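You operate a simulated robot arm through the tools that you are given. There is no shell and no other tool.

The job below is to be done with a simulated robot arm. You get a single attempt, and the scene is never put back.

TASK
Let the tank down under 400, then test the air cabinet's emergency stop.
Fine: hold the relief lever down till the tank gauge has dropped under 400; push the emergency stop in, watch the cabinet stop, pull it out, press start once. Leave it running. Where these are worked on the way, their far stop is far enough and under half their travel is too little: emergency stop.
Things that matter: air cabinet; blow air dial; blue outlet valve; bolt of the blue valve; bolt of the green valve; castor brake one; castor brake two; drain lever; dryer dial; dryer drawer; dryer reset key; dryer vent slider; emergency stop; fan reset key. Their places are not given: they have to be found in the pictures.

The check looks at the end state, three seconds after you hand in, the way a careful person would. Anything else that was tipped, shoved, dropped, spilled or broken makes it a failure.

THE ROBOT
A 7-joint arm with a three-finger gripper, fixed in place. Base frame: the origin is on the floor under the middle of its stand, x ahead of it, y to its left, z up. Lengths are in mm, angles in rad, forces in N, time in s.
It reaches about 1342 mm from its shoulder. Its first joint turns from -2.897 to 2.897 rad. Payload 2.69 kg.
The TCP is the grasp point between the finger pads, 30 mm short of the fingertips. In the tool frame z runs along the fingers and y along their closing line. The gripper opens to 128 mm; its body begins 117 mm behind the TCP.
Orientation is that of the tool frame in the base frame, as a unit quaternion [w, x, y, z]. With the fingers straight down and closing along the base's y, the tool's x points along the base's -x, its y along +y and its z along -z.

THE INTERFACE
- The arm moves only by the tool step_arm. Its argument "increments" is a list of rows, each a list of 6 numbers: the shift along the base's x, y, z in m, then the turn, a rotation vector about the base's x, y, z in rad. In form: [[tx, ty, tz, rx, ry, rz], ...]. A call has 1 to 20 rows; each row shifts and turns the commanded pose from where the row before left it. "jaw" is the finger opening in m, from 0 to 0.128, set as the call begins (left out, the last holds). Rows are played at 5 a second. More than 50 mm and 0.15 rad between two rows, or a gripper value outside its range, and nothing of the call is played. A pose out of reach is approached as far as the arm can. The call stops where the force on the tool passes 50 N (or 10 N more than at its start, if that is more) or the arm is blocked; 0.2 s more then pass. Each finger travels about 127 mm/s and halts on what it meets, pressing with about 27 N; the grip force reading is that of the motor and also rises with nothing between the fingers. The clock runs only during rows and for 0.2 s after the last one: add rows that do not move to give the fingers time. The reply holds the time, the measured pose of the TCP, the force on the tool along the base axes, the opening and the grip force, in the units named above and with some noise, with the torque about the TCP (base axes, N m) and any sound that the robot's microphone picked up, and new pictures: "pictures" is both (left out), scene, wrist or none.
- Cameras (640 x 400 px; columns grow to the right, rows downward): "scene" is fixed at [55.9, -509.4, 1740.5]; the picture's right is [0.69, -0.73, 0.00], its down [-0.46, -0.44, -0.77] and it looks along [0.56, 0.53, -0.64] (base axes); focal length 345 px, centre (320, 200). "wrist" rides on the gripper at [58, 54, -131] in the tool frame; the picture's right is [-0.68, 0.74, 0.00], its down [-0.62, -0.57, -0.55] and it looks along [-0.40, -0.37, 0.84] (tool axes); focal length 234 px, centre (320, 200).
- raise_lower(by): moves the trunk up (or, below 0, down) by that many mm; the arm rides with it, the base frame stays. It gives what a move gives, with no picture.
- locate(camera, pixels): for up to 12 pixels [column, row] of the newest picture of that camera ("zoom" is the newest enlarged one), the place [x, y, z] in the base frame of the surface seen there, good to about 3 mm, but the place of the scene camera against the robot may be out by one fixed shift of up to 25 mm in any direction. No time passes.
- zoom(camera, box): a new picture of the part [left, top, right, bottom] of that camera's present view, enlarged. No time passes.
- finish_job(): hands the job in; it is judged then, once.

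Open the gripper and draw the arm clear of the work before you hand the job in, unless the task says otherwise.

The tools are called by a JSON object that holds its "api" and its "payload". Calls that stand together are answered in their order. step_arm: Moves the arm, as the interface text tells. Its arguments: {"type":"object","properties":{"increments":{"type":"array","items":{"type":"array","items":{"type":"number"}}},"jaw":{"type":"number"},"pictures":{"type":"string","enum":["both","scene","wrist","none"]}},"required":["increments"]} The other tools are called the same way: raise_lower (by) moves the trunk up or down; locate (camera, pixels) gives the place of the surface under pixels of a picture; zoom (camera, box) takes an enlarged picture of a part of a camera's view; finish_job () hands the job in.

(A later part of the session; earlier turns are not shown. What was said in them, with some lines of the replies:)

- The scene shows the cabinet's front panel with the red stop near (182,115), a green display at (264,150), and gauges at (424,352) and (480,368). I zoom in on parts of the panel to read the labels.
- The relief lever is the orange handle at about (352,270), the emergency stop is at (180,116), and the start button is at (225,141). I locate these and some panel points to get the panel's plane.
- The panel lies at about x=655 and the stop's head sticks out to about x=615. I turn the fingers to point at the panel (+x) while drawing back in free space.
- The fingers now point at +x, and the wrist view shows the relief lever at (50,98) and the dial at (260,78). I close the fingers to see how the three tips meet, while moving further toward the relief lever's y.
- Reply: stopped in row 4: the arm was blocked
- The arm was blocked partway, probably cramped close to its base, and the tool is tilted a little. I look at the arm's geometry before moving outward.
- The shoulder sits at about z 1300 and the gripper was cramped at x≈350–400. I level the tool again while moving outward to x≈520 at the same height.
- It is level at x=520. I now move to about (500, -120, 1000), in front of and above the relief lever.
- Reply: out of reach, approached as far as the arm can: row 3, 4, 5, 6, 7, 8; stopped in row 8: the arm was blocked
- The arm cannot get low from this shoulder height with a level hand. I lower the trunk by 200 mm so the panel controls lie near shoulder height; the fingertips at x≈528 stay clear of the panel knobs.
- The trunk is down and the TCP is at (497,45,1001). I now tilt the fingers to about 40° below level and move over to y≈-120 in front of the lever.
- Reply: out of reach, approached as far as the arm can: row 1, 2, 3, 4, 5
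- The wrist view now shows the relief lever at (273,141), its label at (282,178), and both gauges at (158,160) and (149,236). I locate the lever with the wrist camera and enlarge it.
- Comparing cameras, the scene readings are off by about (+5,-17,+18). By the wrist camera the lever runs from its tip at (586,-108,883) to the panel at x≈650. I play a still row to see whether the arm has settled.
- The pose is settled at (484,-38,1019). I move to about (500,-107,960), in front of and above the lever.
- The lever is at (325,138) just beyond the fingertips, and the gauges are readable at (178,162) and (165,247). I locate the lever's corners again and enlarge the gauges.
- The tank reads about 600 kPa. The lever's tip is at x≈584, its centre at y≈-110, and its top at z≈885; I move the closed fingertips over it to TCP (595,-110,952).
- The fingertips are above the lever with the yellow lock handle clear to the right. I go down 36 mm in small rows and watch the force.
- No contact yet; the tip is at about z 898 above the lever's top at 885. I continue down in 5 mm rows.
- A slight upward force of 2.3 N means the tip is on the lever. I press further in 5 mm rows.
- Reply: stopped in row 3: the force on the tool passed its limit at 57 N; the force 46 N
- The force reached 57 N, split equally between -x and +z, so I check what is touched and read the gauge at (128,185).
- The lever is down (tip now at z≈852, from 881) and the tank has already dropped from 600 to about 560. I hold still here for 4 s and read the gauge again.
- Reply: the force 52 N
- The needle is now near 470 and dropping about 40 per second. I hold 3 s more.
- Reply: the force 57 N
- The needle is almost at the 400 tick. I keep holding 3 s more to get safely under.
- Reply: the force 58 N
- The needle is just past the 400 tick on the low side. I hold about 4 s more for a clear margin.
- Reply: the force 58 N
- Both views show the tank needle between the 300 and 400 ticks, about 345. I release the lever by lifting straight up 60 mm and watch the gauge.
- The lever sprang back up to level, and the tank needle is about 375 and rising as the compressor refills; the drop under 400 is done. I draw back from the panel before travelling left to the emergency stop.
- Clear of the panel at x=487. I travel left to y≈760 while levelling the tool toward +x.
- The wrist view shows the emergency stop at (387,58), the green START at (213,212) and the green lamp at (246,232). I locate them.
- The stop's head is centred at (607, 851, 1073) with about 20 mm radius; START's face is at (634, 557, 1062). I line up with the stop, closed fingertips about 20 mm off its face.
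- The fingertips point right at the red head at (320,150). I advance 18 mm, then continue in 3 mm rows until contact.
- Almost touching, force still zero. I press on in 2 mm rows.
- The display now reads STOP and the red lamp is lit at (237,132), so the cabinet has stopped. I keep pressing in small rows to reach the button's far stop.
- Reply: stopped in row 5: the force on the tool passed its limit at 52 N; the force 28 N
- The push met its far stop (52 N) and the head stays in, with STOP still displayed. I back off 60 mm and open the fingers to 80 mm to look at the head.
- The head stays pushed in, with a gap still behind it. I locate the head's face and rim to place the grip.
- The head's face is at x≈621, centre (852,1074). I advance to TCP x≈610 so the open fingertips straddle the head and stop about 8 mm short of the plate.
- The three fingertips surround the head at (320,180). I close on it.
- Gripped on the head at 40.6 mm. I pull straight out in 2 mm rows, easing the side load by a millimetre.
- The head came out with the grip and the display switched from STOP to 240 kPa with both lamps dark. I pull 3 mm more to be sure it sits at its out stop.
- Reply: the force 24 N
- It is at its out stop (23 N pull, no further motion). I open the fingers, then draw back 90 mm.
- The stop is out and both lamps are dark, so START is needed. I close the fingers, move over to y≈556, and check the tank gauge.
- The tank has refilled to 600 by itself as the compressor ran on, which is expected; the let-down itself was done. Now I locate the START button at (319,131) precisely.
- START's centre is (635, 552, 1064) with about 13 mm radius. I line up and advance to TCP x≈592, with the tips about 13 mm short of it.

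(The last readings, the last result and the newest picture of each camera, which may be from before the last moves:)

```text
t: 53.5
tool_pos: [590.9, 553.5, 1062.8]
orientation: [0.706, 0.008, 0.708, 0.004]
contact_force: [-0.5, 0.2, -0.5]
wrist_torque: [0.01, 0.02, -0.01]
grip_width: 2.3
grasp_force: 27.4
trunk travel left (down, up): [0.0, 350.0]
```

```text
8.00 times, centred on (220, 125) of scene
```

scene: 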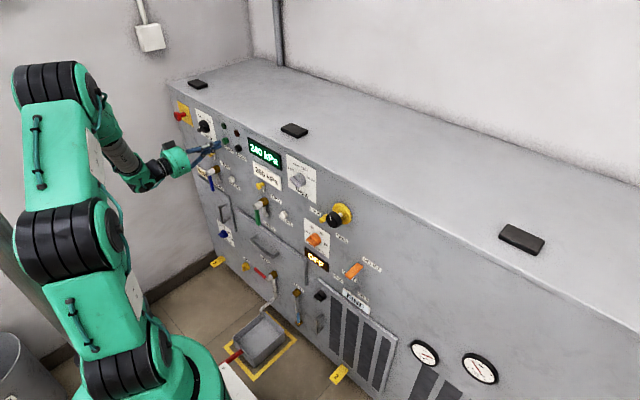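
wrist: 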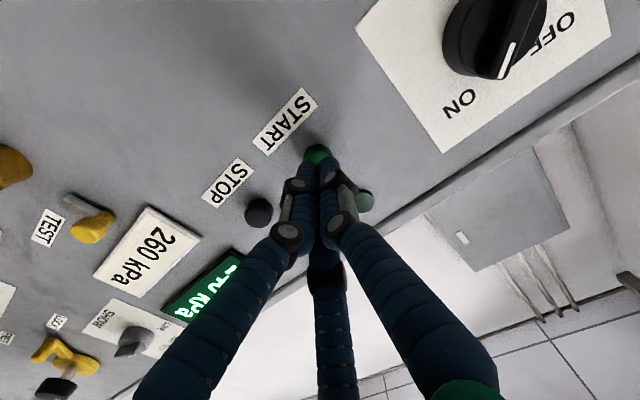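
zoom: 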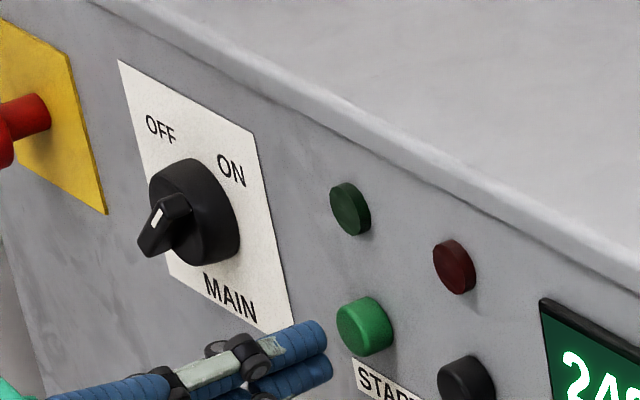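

The tips are aligned with the green button at (316,152). I press in slow 2 mm rows until it bottoms out or the lamp lights.

{"api": "step_arm", "payload": {"increments": [[0.004, 0, 0, 0, 0, 0], [0.004, 0, 0, 0, 0, 0], [0.002, 0, 0, 0, 0, 0], [0.002, 0, 0, 0, 0, 0], [0.002, 0, 0, 0, 0, 0], [0.002, 0, 0, 0, 0, 0], [0.002, 0, 0, 0, 0, 0]]}}

{"api": "zoom", "payload": {"camera": "scene", "box": [180, 100, 260, 150]}}

```text
t: 55.1
tool_pos: [608.6, 553.3, 1065.9]
orientation: [0.706, 0.008, 0.708, 0.005]
contact_force: [-0.1, 0.2, 1.1]
wrist_torque: [0.02, -0.03, 0.01]
grip_width: 2.2
grasp_force: 27.1
trunk travel left (down, up): [0.0, 350.0]
```

scene: 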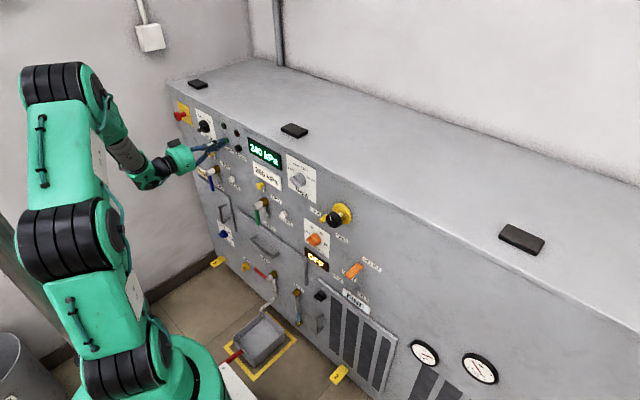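
wrist: 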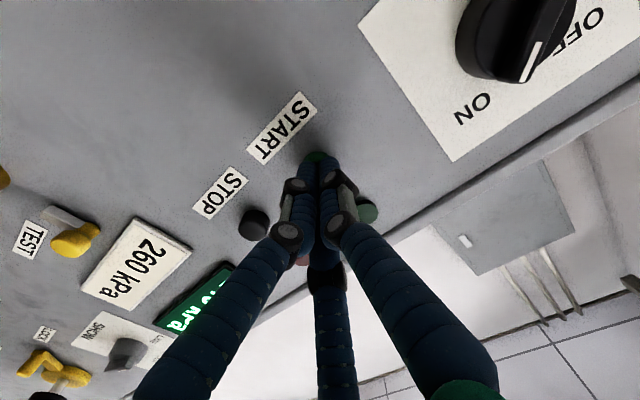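

```text
8.00 times, centred on (220, 125) of scene
```

zoom: 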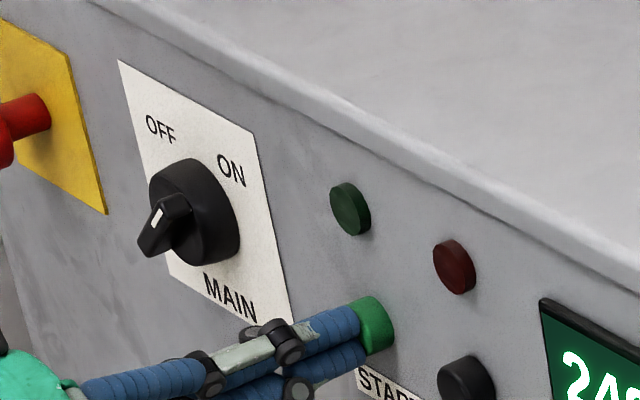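

The tips are just touching the green button, with no force yet and the lamp still dark. I continue the same press in 1.5 mm rows.

{"api": "step_arm", "payload": {"increments": [[0.0015, 0, 0, 0, 0, 0], [0.0015, 0, 0, 0, 0, 0], [0.0015, 0, 0, 0, 0, 0], [0.0015, 0, 0, 0, 0, 0]]}}

{"api": "zoom", "payload": {"camera": "scene", "box": [180, 100, 260, 150]}}

```text
t: 56.1
tool_pos: [615.1, 553.3, 1063.9]
orientation: [0.706, 0.008, 0.708, 0.005]
contact_force: [-4.8, -1.2, -0.5]
wrist_torque: [0.03, 0.02, -0.06]
grip_width: 2.2
grasp_force: 26.5
trunk travel left (down, up): [0.0, 350.0]
heard: click
```

scene: 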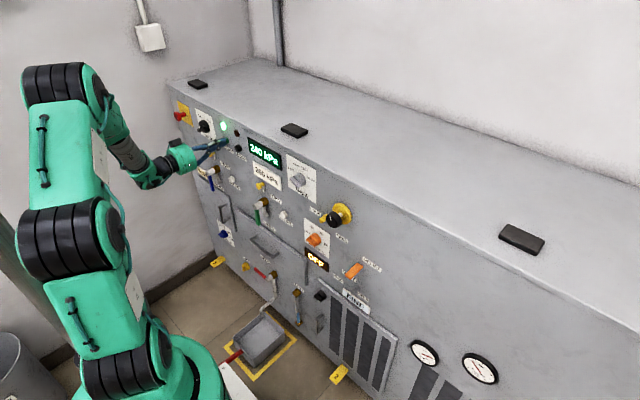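
wrist: 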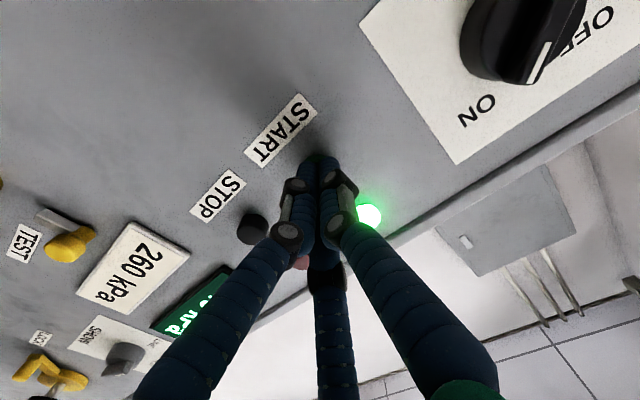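

```text
8.00 times, centred on (220, 125) of scene
```

zoom: 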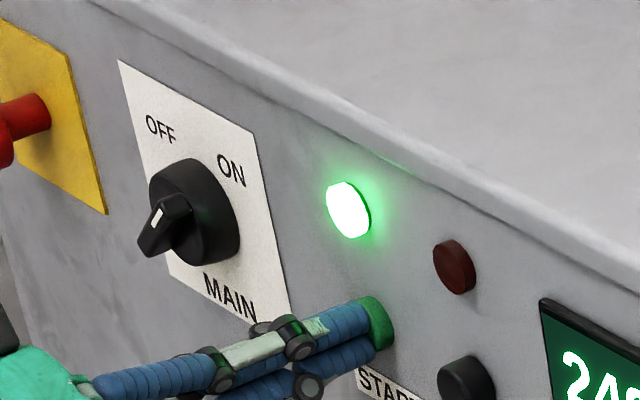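

A click was heard and the green lamp lit at (223,126): the cabinet is running. I draw straight back to release the button, then open the gripper clear of the panel.

{"api": "step_arm", "payload": {"increments": [[-0.01, 0, 0, 0, 0, 0], [-0.02, 0, 0, 0, 0, 0], [-0.03, 0, 0, 0, 0, 0], [-0.04, 0, 0, 0, 0, 0], [-0.04, 0, 0, 0, 0, 0], [-0.02, 0.01, 0, 0, 0, 0]]}}

{"api": "step_arm", "payload": {"increments": [[0, 0, 0, 0, 0, 0], [0, 0, 0, 0, 0, 0], [0, 0, 0, 0, 0, 0], [0, 0, 0, 0, 0, 0]], "jaw": 0.12}}

{"api": "zoom", "payload": {"camera": "scene", "box": [160, 80, 320, 180]}}

{"api": "zoom", "payload": {"camera": "scene", "box": [190, 150, 350, 250]}}

{"api": "zoom", "payload": {"camera": "scene", "box": [200, 220, 400, 345]}}

{"api": "zoom", "payload": {"camera": "scene", "box": [400, 330, 512, 400]}}

```text
t: 57.5
tool_pos: [454.6, 561.1, 1063.5]
orientation: [0.706, 0.009, 0.708, 0.005]
contact_force: [0.8, -0.4, -0.3]
wrist_torque: [-0.02, -0.01, 0.01]
grip_width: 2.2
grasp_force: 27.2
trunk travel left (down, up): [0.0, 350.0]
```

scene: 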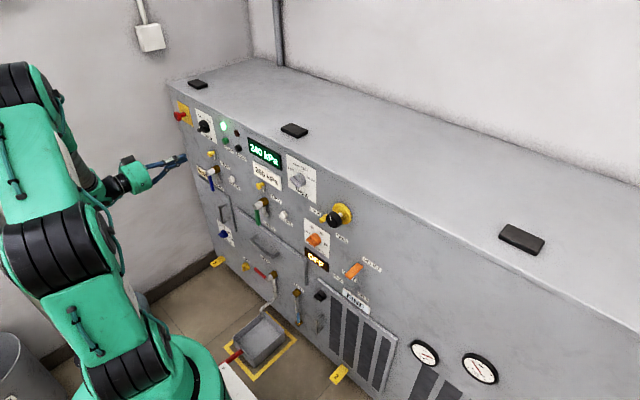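
wrist: 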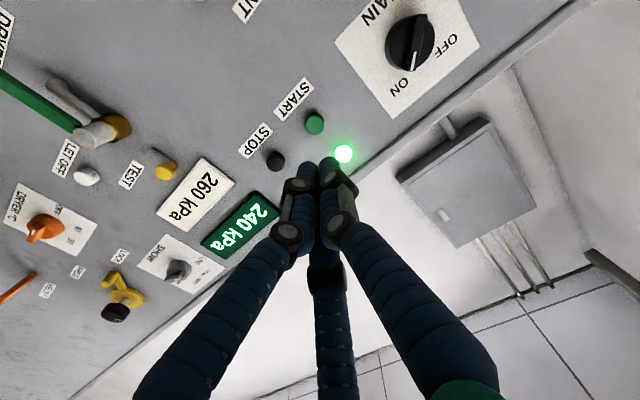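

```text
t: 58.5
tool_pos: [454.7, 563.1, 1064.9]
orientation: [0.706, 0.008, 0.708, 0.005]
contact_force: [-0.6, -0.5, 0.1]
wrist_torque: [-0.03, -0.01, -0.02]
grip_width: 120.3
grasp_force: 0.1
trunk travel left (down, up): [0.0, 350.0]
```

scene: 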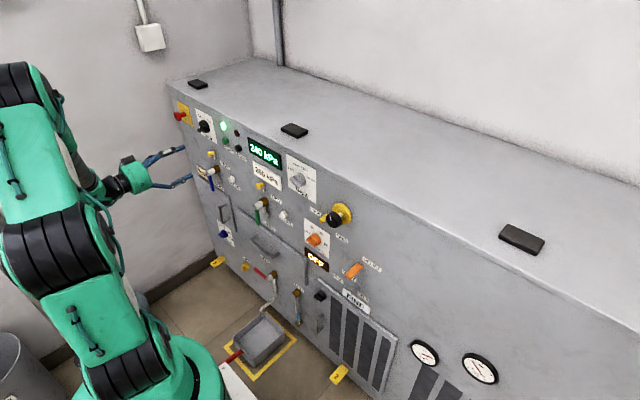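
wrist: 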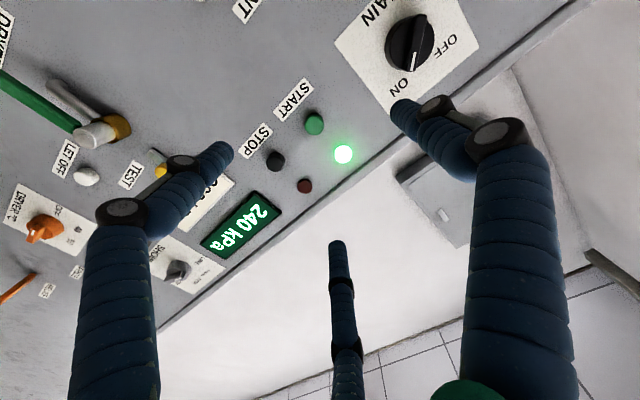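

```text
4.00 times, centred on (240, 130) of scene
```

zoom: 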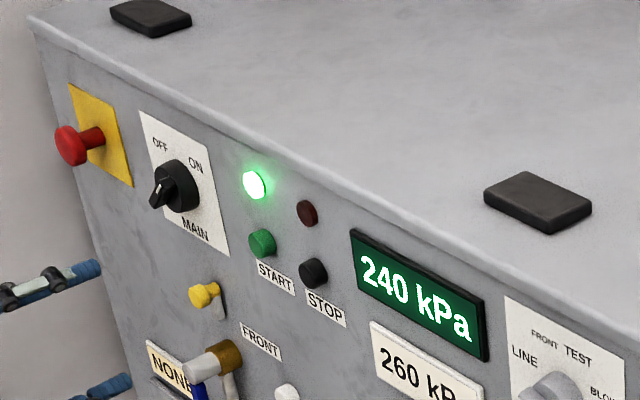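

```text
4.00 times, centred on (270, 200) of scene
```

zoom: 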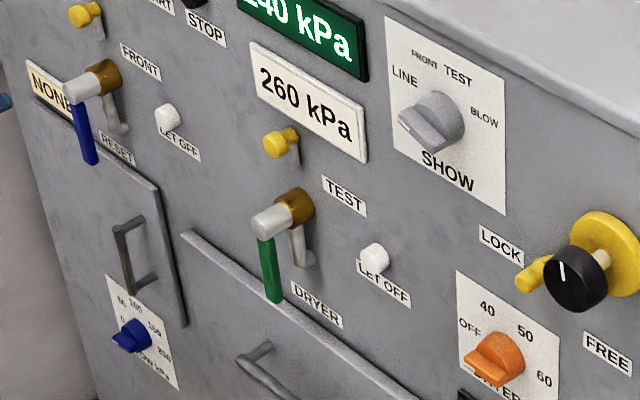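

```text
3.20 times, centred on (300, 282) of scene
```

zoom: 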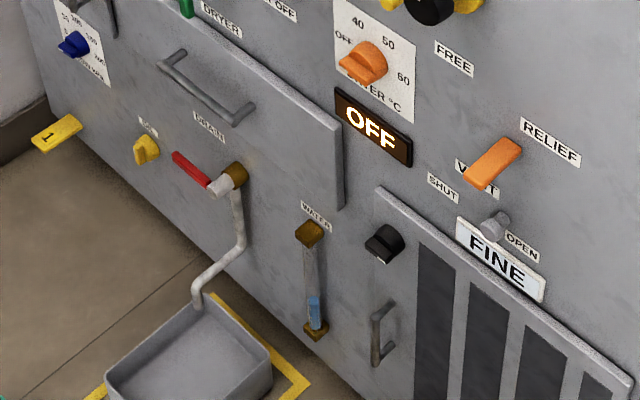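

```text
5.71 times, centred on (456, 365) of scene
```

zoom: 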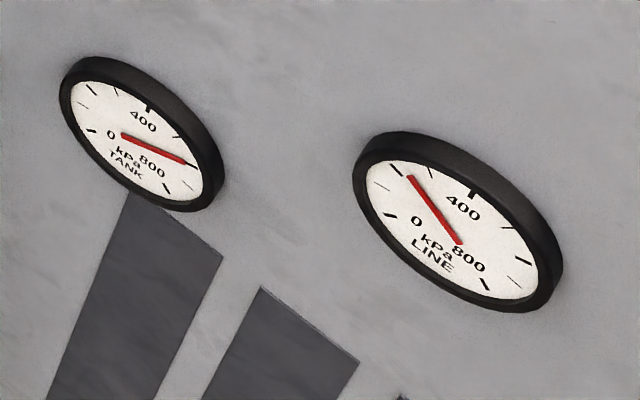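

The green lamp is lit, the display reads 240 kPa, the stop is out, the relief lever is back up, and every other control looks as it did at the start. The gripper is open and about 165 mm clear of the panel, so I hand the job in.

{"api": "finish_job", "payload": {}}

```text
The job is handed in.
```

I let the tank down under 400 and tested the emergency stop. The cabinet is running again, and the job is handed in.

- **Tank:** I held the relief lever down until the tank gauge read about 345, down from 600. After I let go, the compressor refilled it, and it was back at about 600 by the time I handed in.
- **Emergency stop:** I pushed it in to its far stop. The display showed STOP and the red lamp lit. I then pulled it back out to its out stop, and the STOP display cleared.
- **Start:** I pressed it once. There was a click, the green lamp came on, and the display reads 240 kPa.

The other controls I could check looked the same as at the start. The gripper is open and about 165 mm clear of the panel.
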